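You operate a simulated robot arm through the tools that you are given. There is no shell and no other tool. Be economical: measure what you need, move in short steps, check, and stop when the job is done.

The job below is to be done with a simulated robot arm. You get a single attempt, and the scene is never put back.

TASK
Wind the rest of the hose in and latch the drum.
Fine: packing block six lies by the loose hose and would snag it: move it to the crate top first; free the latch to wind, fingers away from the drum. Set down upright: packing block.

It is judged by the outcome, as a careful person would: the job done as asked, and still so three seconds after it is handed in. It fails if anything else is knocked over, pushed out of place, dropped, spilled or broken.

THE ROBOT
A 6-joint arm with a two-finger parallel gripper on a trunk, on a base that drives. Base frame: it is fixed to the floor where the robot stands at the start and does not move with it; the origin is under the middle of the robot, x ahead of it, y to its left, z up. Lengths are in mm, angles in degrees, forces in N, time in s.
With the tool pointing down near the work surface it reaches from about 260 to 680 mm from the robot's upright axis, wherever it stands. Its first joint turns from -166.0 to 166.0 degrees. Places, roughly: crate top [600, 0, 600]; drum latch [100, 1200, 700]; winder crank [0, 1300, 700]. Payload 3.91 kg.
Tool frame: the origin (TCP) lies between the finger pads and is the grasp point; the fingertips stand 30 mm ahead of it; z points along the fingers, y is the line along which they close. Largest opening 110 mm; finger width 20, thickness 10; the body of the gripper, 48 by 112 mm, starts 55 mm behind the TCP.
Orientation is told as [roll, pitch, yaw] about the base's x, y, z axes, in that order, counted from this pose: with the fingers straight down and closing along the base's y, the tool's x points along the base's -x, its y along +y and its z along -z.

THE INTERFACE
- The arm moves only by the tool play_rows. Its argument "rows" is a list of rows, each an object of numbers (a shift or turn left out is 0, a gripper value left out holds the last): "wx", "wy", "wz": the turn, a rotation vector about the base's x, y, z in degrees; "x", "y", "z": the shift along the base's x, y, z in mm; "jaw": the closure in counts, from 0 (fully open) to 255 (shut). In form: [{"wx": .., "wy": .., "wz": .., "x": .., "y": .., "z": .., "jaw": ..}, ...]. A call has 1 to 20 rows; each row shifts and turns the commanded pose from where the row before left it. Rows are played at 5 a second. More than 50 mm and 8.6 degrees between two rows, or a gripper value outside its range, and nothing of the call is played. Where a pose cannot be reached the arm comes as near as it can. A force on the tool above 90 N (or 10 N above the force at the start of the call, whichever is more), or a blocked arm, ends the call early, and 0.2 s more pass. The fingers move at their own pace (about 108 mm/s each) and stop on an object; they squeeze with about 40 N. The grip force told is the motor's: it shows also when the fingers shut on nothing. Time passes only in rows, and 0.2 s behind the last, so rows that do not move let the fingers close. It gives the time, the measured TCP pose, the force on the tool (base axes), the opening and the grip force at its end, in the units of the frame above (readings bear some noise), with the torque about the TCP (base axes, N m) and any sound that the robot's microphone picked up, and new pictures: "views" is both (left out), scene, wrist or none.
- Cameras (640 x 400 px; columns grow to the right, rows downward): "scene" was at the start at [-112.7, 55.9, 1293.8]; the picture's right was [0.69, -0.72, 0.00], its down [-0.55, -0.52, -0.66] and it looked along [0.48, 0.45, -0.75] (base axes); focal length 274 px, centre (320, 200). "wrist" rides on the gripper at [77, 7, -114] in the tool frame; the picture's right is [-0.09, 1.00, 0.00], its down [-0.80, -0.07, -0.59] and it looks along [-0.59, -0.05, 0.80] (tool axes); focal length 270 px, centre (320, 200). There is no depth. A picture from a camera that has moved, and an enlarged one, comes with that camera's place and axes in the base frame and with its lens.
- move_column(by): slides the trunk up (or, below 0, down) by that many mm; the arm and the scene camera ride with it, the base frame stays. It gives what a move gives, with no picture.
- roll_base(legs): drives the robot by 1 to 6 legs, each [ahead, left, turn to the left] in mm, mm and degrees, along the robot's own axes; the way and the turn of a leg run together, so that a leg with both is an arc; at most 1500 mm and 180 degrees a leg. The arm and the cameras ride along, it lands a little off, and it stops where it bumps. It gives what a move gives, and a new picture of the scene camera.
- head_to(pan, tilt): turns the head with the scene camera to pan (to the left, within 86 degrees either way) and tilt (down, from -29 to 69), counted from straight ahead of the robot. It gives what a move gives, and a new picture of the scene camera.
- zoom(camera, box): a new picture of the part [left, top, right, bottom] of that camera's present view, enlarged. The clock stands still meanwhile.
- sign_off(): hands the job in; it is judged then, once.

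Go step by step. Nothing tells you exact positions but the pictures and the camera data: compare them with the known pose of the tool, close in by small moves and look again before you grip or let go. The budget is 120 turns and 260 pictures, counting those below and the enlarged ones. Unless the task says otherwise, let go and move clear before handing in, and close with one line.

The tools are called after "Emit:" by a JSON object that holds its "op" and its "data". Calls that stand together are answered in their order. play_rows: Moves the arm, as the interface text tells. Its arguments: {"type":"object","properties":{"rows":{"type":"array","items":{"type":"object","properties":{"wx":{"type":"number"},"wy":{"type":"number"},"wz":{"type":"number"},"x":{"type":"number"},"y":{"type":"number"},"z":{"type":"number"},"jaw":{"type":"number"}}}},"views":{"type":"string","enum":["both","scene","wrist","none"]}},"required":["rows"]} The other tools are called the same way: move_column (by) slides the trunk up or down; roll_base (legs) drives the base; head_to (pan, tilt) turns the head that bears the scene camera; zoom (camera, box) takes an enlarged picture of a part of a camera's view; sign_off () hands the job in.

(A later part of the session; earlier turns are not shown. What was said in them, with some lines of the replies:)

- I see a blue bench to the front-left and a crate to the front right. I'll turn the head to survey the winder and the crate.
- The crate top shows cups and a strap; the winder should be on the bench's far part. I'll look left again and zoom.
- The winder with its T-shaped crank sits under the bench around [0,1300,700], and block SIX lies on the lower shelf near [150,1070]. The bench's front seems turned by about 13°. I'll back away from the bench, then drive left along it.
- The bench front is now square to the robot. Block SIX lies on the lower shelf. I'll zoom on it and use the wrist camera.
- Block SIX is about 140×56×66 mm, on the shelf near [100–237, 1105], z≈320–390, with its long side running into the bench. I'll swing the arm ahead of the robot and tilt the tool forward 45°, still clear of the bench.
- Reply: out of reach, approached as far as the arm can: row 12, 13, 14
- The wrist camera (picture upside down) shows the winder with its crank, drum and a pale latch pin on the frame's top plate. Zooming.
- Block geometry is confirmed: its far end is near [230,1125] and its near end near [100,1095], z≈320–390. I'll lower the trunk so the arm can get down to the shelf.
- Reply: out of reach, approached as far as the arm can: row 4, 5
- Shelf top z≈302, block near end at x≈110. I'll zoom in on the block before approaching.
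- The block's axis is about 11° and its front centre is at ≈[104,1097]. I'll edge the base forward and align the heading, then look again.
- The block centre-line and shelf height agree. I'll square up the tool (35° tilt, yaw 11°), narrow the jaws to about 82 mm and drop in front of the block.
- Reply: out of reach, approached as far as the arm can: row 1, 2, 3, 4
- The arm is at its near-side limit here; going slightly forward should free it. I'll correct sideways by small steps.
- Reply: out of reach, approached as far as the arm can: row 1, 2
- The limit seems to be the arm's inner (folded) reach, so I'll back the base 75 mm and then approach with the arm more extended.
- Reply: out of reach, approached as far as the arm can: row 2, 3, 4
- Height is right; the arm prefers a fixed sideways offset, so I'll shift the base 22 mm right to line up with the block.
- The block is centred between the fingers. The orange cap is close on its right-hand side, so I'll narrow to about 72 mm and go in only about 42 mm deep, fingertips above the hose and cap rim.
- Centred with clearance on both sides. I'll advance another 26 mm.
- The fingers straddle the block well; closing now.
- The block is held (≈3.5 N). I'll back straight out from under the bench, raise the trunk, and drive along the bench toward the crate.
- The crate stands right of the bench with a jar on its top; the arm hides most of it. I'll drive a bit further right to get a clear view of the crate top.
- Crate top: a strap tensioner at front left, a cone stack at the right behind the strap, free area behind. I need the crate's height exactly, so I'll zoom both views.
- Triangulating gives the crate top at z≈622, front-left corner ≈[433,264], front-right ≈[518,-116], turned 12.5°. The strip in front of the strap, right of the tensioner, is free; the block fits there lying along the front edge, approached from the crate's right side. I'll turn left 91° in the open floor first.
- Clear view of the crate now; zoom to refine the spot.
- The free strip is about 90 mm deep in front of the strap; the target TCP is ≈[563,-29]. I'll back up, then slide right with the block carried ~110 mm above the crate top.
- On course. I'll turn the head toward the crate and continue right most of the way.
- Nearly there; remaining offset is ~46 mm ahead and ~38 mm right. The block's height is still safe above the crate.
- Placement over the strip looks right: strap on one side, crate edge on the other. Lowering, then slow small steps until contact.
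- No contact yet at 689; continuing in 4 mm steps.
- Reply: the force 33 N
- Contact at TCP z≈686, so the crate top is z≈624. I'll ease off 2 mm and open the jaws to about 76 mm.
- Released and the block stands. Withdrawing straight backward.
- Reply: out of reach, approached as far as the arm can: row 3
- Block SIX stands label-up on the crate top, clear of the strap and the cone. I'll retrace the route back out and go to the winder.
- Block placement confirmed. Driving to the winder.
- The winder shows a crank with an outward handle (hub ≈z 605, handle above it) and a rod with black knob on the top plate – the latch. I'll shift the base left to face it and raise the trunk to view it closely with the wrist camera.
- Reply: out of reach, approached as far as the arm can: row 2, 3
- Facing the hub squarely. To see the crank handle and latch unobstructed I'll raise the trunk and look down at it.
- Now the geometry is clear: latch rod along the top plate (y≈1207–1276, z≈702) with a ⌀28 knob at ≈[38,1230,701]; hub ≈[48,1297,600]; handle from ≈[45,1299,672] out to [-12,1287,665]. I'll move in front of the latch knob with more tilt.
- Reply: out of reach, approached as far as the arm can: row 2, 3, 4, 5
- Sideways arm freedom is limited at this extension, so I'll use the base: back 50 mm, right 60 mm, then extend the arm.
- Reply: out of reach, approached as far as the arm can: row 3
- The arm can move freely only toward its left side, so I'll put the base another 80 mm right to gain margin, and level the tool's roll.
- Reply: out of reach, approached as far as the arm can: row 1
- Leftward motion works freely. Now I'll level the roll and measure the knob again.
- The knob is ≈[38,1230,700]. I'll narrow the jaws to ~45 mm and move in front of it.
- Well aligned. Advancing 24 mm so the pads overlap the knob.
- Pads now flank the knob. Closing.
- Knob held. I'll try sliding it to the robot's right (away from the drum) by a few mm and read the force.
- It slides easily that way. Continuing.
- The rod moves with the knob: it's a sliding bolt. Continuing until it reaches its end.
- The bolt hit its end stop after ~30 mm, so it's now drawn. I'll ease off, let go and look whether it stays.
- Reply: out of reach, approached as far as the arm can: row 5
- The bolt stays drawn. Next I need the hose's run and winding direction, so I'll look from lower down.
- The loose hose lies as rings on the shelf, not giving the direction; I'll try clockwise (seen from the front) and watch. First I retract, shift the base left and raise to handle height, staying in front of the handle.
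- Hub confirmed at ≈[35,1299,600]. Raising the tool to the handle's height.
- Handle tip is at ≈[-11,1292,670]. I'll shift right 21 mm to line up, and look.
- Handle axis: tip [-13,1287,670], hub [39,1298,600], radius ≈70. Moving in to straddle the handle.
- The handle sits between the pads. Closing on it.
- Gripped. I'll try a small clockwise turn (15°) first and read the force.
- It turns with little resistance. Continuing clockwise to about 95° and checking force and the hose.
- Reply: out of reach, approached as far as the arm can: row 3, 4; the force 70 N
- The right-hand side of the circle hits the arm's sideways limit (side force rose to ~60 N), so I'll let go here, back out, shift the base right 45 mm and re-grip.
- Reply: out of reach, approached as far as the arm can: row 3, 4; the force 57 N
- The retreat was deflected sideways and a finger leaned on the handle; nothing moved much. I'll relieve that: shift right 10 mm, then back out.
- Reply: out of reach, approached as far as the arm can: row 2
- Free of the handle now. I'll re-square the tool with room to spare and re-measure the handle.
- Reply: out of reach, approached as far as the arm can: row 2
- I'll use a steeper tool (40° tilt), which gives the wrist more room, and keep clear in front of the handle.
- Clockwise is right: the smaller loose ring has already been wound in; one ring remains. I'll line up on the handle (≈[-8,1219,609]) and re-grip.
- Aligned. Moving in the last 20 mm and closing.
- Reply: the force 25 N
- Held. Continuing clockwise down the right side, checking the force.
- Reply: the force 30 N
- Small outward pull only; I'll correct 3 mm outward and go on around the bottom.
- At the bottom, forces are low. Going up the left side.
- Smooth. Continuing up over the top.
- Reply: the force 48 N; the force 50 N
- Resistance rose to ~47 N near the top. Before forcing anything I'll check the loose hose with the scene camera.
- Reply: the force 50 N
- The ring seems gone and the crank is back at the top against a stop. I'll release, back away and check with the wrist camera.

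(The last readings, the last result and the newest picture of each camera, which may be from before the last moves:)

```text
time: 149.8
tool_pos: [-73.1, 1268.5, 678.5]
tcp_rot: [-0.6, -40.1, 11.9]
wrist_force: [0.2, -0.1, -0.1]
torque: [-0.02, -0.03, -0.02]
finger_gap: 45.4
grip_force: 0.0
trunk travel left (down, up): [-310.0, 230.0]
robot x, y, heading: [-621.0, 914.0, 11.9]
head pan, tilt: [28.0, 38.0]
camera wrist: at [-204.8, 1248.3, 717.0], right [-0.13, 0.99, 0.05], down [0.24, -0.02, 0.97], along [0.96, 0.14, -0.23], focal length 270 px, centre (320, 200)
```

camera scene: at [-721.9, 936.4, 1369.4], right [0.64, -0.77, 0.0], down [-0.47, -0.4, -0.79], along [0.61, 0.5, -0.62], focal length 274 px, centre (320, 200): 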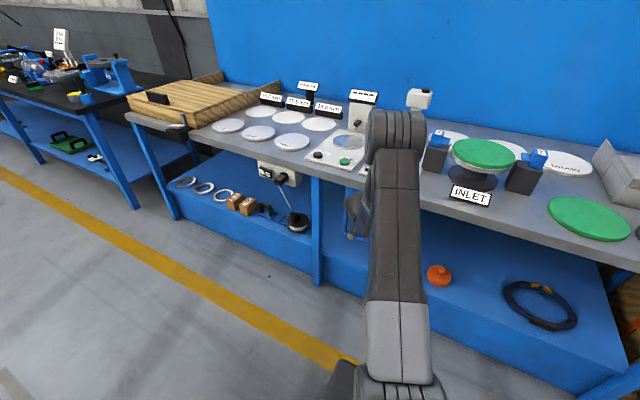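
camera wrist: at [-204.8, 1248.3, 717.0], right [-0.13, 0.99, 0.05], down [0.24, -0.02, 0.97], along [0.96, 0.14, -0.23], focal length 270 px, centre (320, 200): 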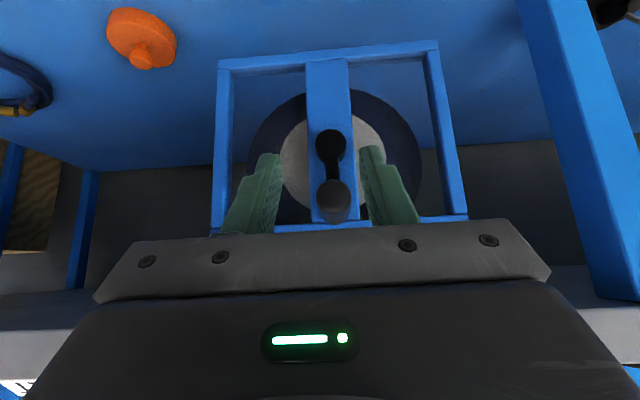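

The shelf is clear: all hose is wound and the crank rests at the top. Now to the latch: raise, shift base right 50 mm, and look at the knob.

Emit:
{"op": "play_rows", "data": {"rows": [{"z": 24}, {"z": 23}, {"x": 0}], "views": "none"}}

Emit:
{"op": "roll_base", "data": {"legs": [[0, -55, 0]]}}

Emit:
{"op": "play_rows", "data": {"rows": [{"y": -15}, {"y": -15}, {"x": 0}], "views": "wrist"}}

Emit:
{"op": "zoom", "data": {"camera": "wrist", "box": [220, 40, 480, 240]}}

```text
time: 150.6
tool_pos: [-72.1, 1267.2, 726.0]
tcp_rot: [-0.6, -40.1, 11.8]
wrist_force: [-0.9, -0.2, 0.4]
torque: [0.01, 0.03, -0.01]
finger_gap: 45.3
grip_force: 0.0
trunk travel left (down, up): [-310.0, 230.0]
robot x, y, heading: [-621.5, 910.8, 11.7]
head pan, tilt: [28.0, 38.0]
```

```text
time: 151.5
tool_pos: [-60.1, 1215.0, 726.6]
tcp_rot: [-0.6, -40.1, 11.7]
wrist_force: [0.8, -0.3, -0.3]
torque: [-0.01, 0.0, 0.0]
finger_gap: 45.1
grip_force: 0.0
trunk travel left (down, up): [-310.0, 230.0]
robot x, y, heading: [-608.9, 859.0, 11.6]
head pan, tilt: [28.0, 38.0]
camera scene: at [-709.6, 880.0, 1369.5], right [0.64, -0.77, 0.0], down [-0.47, -0.39, -0.79], along [0.61, 0.5, -0.62], focal length 274 px, centre (320, 200)
```

scene: 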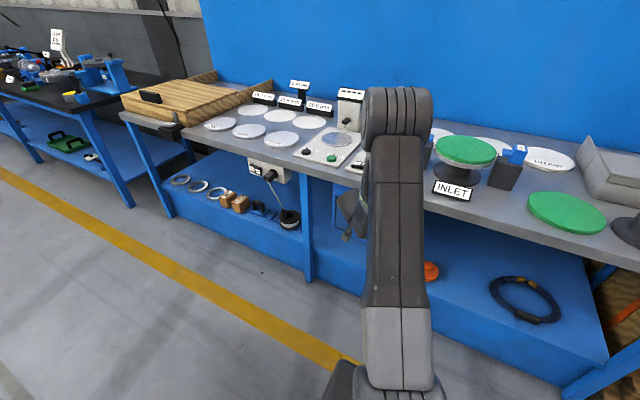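

```text
time: 152.3
tool_pos: [-60.5, 1185.7, 725.4]
tcp_rot: [-0.5, -40.1, 11.9]
wrist_force: [-0.3, -0.1, -0.3]
torque: [0.04, 0.02, 0.0]
finger_gap: 45.3
grip_force: 0.0
trunk travel left (down, up): [-310.0, 230.0]
robot x, y, heading: [-609.1, 853.7, 11.9]
head pan, tilt: [28.0, 38.0]
camera wrist: at [-193.5, 1165.9, 764.2], right [-0.13, 0.99, 0.05], down [0.24, -0.02, 0.97], along [0.96, 0.14, -0.23], focal length 270 px, centre (320, 200)
```

wrist: 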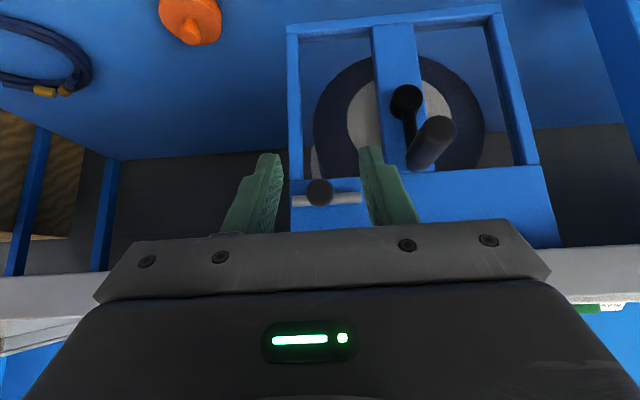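

```text
2.00 times, centred on (350, 140) of wrist
camera zoom: at [-193.5, 1165.9, 764.2], right [-0.13, 0.99, 0.05], down [0.24, -0.02, 0.97], along [0.96, 0.14, -0.23], focal length 541 px, centre (260, 320)
```

zoom: 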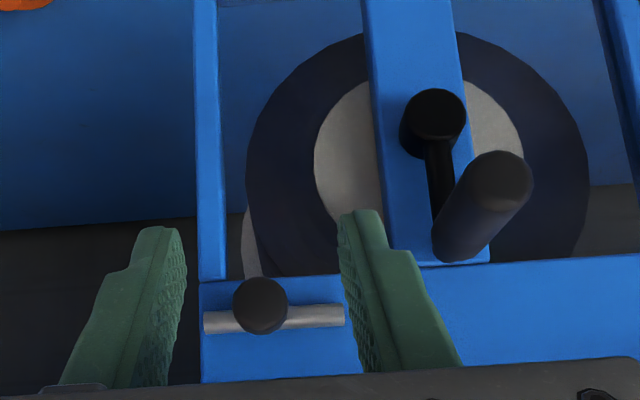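

Knob at ≈[42,1201,700]. Moving in to straddle it.

Emit:
{"op": "play_rows", "data": {"rows": [{"y": -5}, {"x": 30, "y": 6}, {"x": 30, "y": 6}, {"x": 0}], "views": "wrist"}}

Emit:
{"op": "zoom", "data": {"camera": "wrist", "box": [220, 80, 420, 240]}}

```text
time: 153.3
tool_pos: [1.4, 1192.6, 725.9]
tcp_rot: [-0.6, -40.0, 11.8]
wrist_force: [0.3, -0.5, -0.9]
torque: [0.02, 0.0, 0.04]
finger_gap: 45.2
grip_force: 0.0
trunk travel left (down, up): [-310.0, 230.0]
robot x, y, heading: [-608.2, 862.5, 11.8]
head pan, tilt: [28.0, 38.0]
camera wrist: at [-131.7, 1172.8, 764.0], right [-0.13, 0.99, 0.05], down [0.24, -0.02, 0.97], along [0.96, 0.14, -0.23], focal length 270 px, centre (320, 200)
```

wrist: 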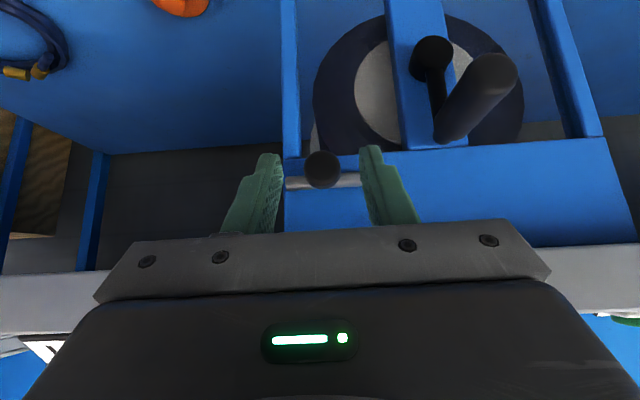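

```text
2.50 times, centred on (320, 160) of wrist
camera zoom: at [-131.7, 1172.8, 764.0], right [-0.13, 0.99, 0.05], down [0.24, -0.02, 0.97], along [0.96, 0.14, -0.23], focal length 676 px, centre (320, 300)
```

zoom: 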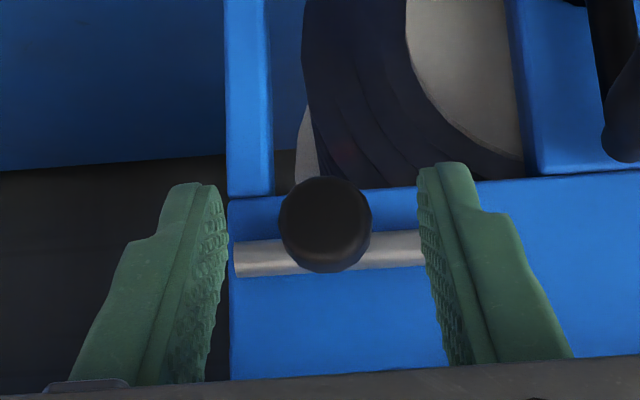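

Well centred. Going in another 25 mm.

Emit:
{"op": "play_rows", "data": {"rows": [{"x": 13, "y": 2.6}, {"x": 11, "y": 2.2}, {"x": 0}], "views": "none"}}

Emit:
{"op": "play_rows", "data": {"rows": [{"jaw": 200}, {"jaw": 255}, {"x": 0}], "views": "wrist"}}

Emit:
{"op": "zoom", "data": {"camera": "wrist", "box": [220, 60, 420, 240]}}

```text
time: 154.1
tool_pos: [23.9, 1197.2, 724.2]
tcp_rot: [-0.6, -40.0, 11.8]
wrist_force: [0.2, 0.2, -0.4]
torque: [-0.01, 0.01, 0.02]
finger_gap: 45.6
grip_force: 0.1
trunk travel left (down, up): [-310.0, 230.0]
robot x, y, heading: [-607.5, 856.3, 11.8]
head pan, tilt: [28.0, 38.0]
```

```text
time: 154.9
tool_pos: [24.3, 1198.6, 724.7]
tcp_rot: [-0.5, -40.1, 11.8]
wrist_force: [1.3, 0.2, -0.2]
torque: [-0.01, 0.0, 0.13]
finger_gap: 25.0
grip_force: 46.0
trunk travel left (down, up): [-310.0, 230.0]
robot x, y, heading: [-614.2, 855.8, 11.8]
head pan, tilt: [28.0, 38.0]
camera wrist: at [-108.9, 1177.8, 762.8], right [-0.13, 0.99, 0.05], down [0.24, -0.02, 0.97], along [0.96, 0.14, -0.23], focal length 270 px, centre (320, 200)
```

wrist: 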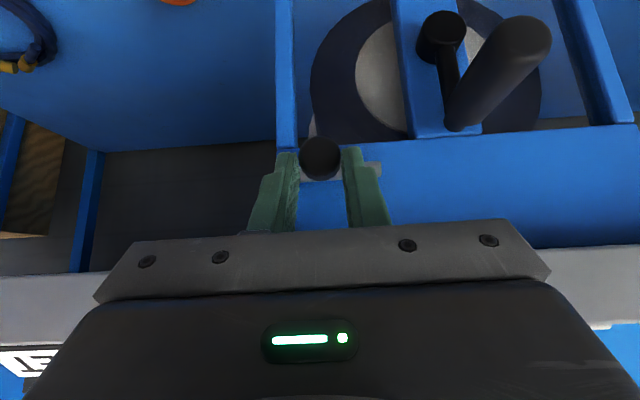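

```text
2.22 times, centred on (320, 150) of wrist
camera zoom: at [-108.9, 1177.8, 762.8], right [-0.13, 0.99, 0.05], down [0.24, -0.02, 0.97], along [0.96, 0.14, -0.23], focal length 601 px, centre (320, 311)
```

zoom: 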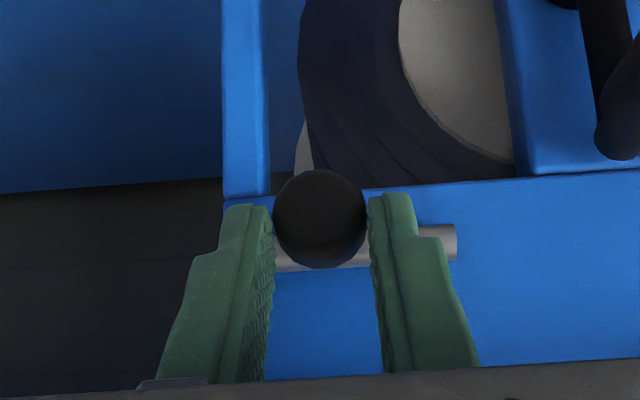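

Gripped at the knob's 25 mm width. Sliding it back left in small steps to the latched end, watching the force.

Emit:
{"op": "play_rows", "data": {"rows": [{"x": -1, "y": 5}, {"x": -1, "y": 5}, {"x": 0}], "views": "none"}}

Emit:
{"op": "play_rows", "data": {"rows": [{"x": -1, "y": 5}, {"x": -1, "y": 5}, {"x": 0}], "views": "none"}}

Emit:
{"op": "play_rows", "data": {"rows": [{"x": -0.8, "y": 4}, {"x": -0.8, "y": 4}, {"x": 0}], "views": "none"}}

```text
time: 155.7
tool_pos: [21.2, 1205.8, 725.0]
tcp_rot: [-0.7, -40.2, 11.8]
wrist_force: [6.5, 0.6, -4.4]
torque: [0.04, -0.47, 0.04]
finger_gap: 24.7
grip_force: 44.7
trunk travel left (down, up): [-310.0, 230.0]
robot x, y, heading: [-608.2, 853.9, 11.7]
head pan, tilt: [28.0, 38.0]
```

```text
time: 156.5
tool_pos: [18.9, 1217.1, 723.5]
tcp_rot: [-0.7, -40.1, 11.7]
wrist_force: [5.9, 2.2, -0.4]
torque: [0.03, 0.01, 0.1]
finger_gap: 24.7
grip_force: 44.9
trunk travel left (down, up): [-310.0, 230.0]
robot x, y, heading: [-604.4, 859.4, 12.2]
head pan, tilt: [28.0, 38.0]
```

```text
time: 157.3
tool_pos: [17.4, 1224.0, 724.9]
tcp_rot: [-0.6, -40.0, 11.8]
wrist_force: [8.7, 1.8, -0.4]
torque: [0.04, -0.31, 0.13]
finger_gap: 25.0
grip_force: 45.1
trunk travel left (down, up): [-310.0, 230.0]
robot x, y, heading: [-611.8, 859.7, 11.8]
head pan, tilt: [28.0, 38.0]
```

Moved ~26 mm freely; finishing to the stop.

Emit:
{"op": "play_rows", "data": {"rows": [{"x": -0.6, "y": 3}, {"x": 0}], "views": "none"}}

Emit:
{"op": "play_rows", "data": {"rows": [{"x": -0.6, "y": 3}, {"x": 0}], "views": "wrist"}}

```text
time: 157.9
tool_pos: [18.2, 1226.9, 725.0]
tcp_rot: [-0.5, -40.1, 11.7]
wrist_force: [8.6, -4.4, -2.4]
torque: [-0.14, -0.31, 0.03]
finger_gap: 25.0
grip_force: 44.7
trunk travel left (down, up): [-310.0, 230.0]
robot x, y, heading: [-612.1, 855.3, 11.5]
head pan, tilt: [28.0, 38.0]
```

```text
time: 158.5
tool_pos: [18.6, 1227.5, 724.0]
tcp_rot: [-0.6, -40.1, 11.5]
wrist_force: [8.7, -20.5, -0.6]
torque: [-0.59, -0.24, -0.32]
finger_gap: 24.9
grip_force: 45.1
trunk travel left (down, up): [-310.0, 230.0]
robot x, y, heading: [-607.2, 856.1, 11.7]
head pan, tilt: [28.0, 38.0]
camera wrist: at [-115.2, 1208.3, 763.0], right [-0.13, 0.99, 0.05], down [0.24, -0.02, 0.97], along [0.96, 0.13, -0.23], focal length 270 px, centre (320, 200)
```

wrist: 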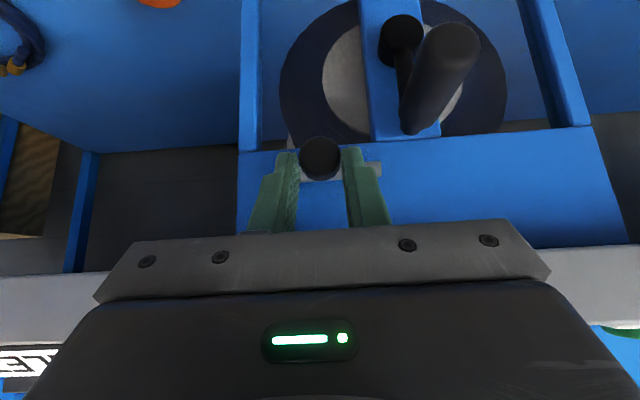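

The bolt is back at its stop (≈20 N), the original latched place. Letting go and backing away to check.

Emit:
{"op": "play_rows", "data": {"rows": [{"y": -1}, {"jaw": 150}, {"x": 0}, {"x": -25, "y": -5}, {"x": -30, "y": -6}, {"x": -30, "y": -6}, {"x": 0}], "views": "wrist"}}

Emit:
{"op": "zoom", "data": {"camera": "wrist", "box": [200, 0, 480, 220]}}

```text
time: 160.1
tool_pos: [-68.4, 1211.0, 725.9]
tcp_rot: [-0.5, -40.0, 11.8]
wrist_force: [-0.6, -0.3, -0.4]
torque: [0.0, 0.0, 0.01]
finger_gap: 45.4
grip_force: 0.1
trunk travel left (down, up): [-310.0, 230.0]
robot x, y, heading: [-611.4, 855.2, 11.7]
head pan, tilt: [28.0, 38.0]
camera wrist: at [-201.0, 1192.5, 764.2], right [-0.13, 0.99, 0.05], down [0.24, -0.02, 0.97], along [0.96, 0.14, -0.23], focal length 270 px, centre (320, 200)
```

wrist: 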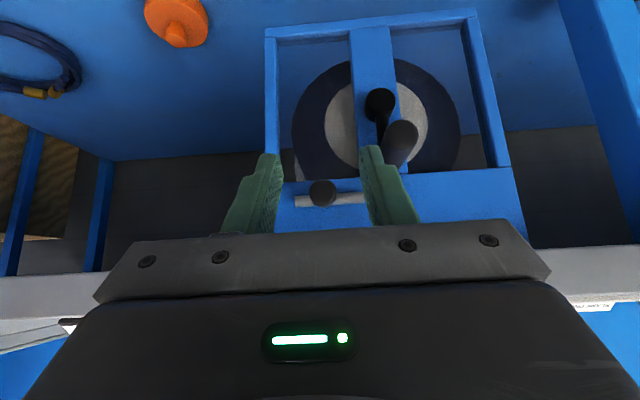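

```text
1.82 times, centred on (340, 110) of wrist
camera zoom: at [-201.0, 1192.5, 764.2], right [-0.13, 0.99, 0.05], down [0.24, -0.02, 0.97], along [0.96, 0.14, -0.23], focal length 491 px, centre (284, 364)
```

zoom: 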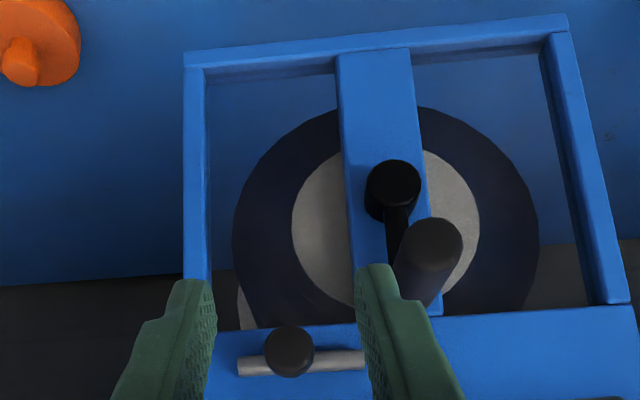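

The latch is back in place, shelf empty. I'll compare with the view right after winding to be sure the crank hasn't drifted, and check the scene.

Emit:
{"op": "play_rows", "data": {"rows": [{"y": 29, "z": -16, "x": -2}, {"y": 29, "z": -16, "x": -2}, {"z": -16}, {"x": 0}], "views": "wrist"}}

Emit:
{"op": "zoom", "data": {"camera": "wrist", "box": [200, 0, 480, 240]}}

```text
time: 161.1
tool_pos: [-71.8, 1271.3, 676.3]
tcp_rot: [-0.6, -40.1, 11.8]
wrist_force: [-0.3, 0.5, 0.0]
torque: [0.0, 0.02, 0.0]
finger_gap: 45.4
grip_force: 0.1
trunk travel left (down, up): [-310.0, 230.0]
robot x, y, heading: [-609.4, 857.4, 11.8]
head pan, tilt: [28.0, 38.0]
camera wrist: at [-204.2, 1251.7, 715.1], right [-0.13, 0.99, 0.05], down [0.24, -0.02, 0.97], along [0.96, 0.14, -0.23], focal length 270 px, centre (320, 200)
```

wrist: 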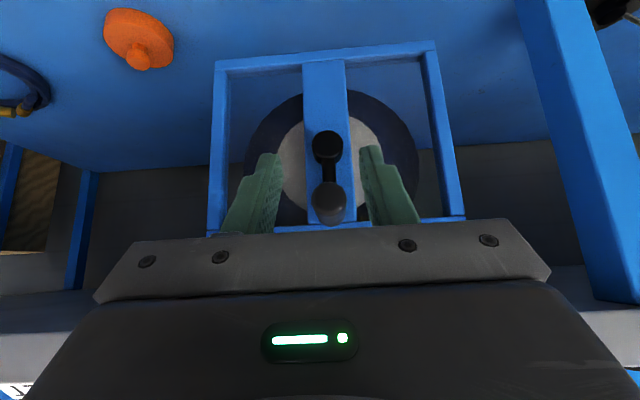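

```text
1.67 times, centred on (340, 120) of wrist
camera zoom: at [-204.2, 1251.7, 715.1], right [-0.13, 0.99, 0.05], down [0.24, -0.02, 0.97], along [0.96, 0.14, -0.23], focal length 450 px, centre (287, 333)
```

zoom: 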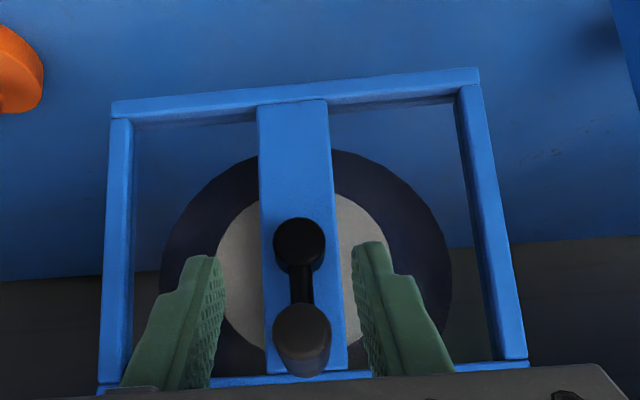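

Crank unchanged at the top, no loose hose. Backing off, with a last look at the bench and crate.

Emit:
{"op": "roll_base", "data": {"legs": [[-200, 0, 0]]}}

Emit:
{"op": "head_to", "data": {"pan": -30, "tilt": 30}}

Emit:
{"op": "zoom", "data": {"camera": "scene", "box": [150, 60, 470, 260]}}

```text
time: 162.7
tool_pos: [-267.3, 1231.4, 676.0]
tcp_rot: [-0.7, -40.1, 11.9]
wrist_force: [-0.6, -0.1, -0.6]
torque: [0.02, 0.03, -0.01]
finger_gap: 45.5
grip_force: 0.1
trunk travel left (down, up): [-310.0, 230.0]
robot x, y, heading: [-802.3, 818.6, 11.9]
head pan, tilt: [28.0, 38.0]
camera scene: at [-903.2, 839.4, 1369.6], right [0.64, -0.77, 0.0], down [-0.47, -0.39, -0.79], along [0.6, 0.5, -0.62], focal length 274 px, centre (320, 200)
```

scene: 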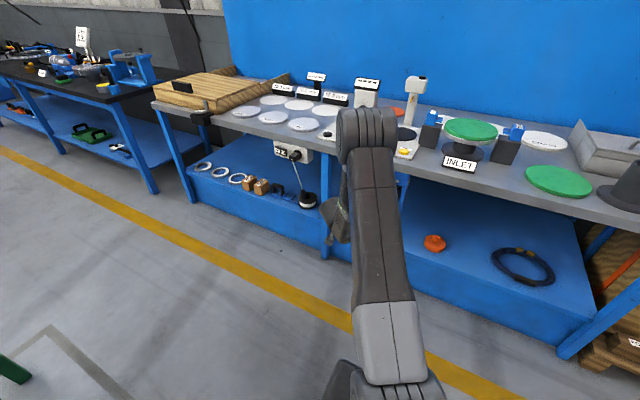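

```text
time: 164.0
tool_pos: [-266.9, 1230.6, 676.9]
tcp_rot: [-0.6, -40.1, 11.9]
wrist_force: [-0.8, -0.5, -0.8]
torque: [0.02, 0.0, -0.01]
finger_gap: 45.5
grip_force: 0.0
trunk travel left (down, up): [-310.0, 230.0]
robot x, y, heading: [-802.3, 813.2, 11.9]
head pan, tilt: [-30.0, 30.0]
camera scene: at [-883.5, 755.9, 1381.9], right [-0.31, -0.95, 0.0], down [-0.48, 0.16, -0.87], along [0.82, -0.27, -0.5], focal length 274 px, centre (320, 200)
```

scene: 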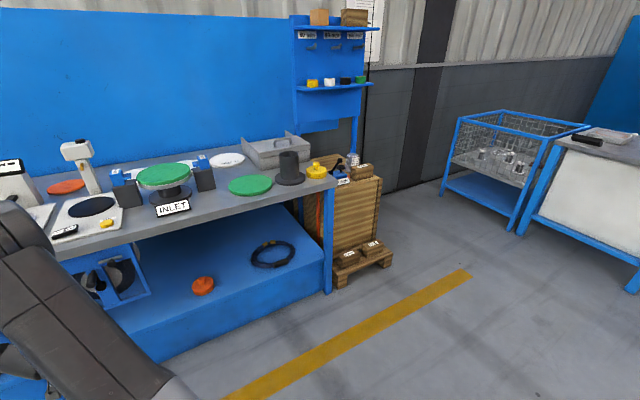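

```text
2.00 times, centred on (310, 160) of scene
camera zoom: at [-883.5, 755.9, 1381.9], right [-0.31, -0.95, 0.0], down [-0.48, 0.16, -0.87], along [0.82, -0.27, -0.5], focal length 548 px, centre (340, 280)
```

zoom: 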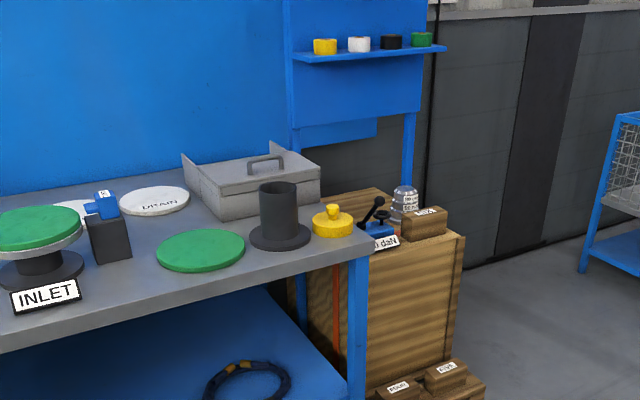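

Block SIX stands on the crate top, the shelf is clear of loose hose, the bolt is home and everything else is in place. Handing in.

Emit:
{"op": "sign_off", "data": {}}

```text
The job is handed in.
```

The hose is wound in, the drum is latched, and packing block six is standing upright on the crate top. The job has been handed in.
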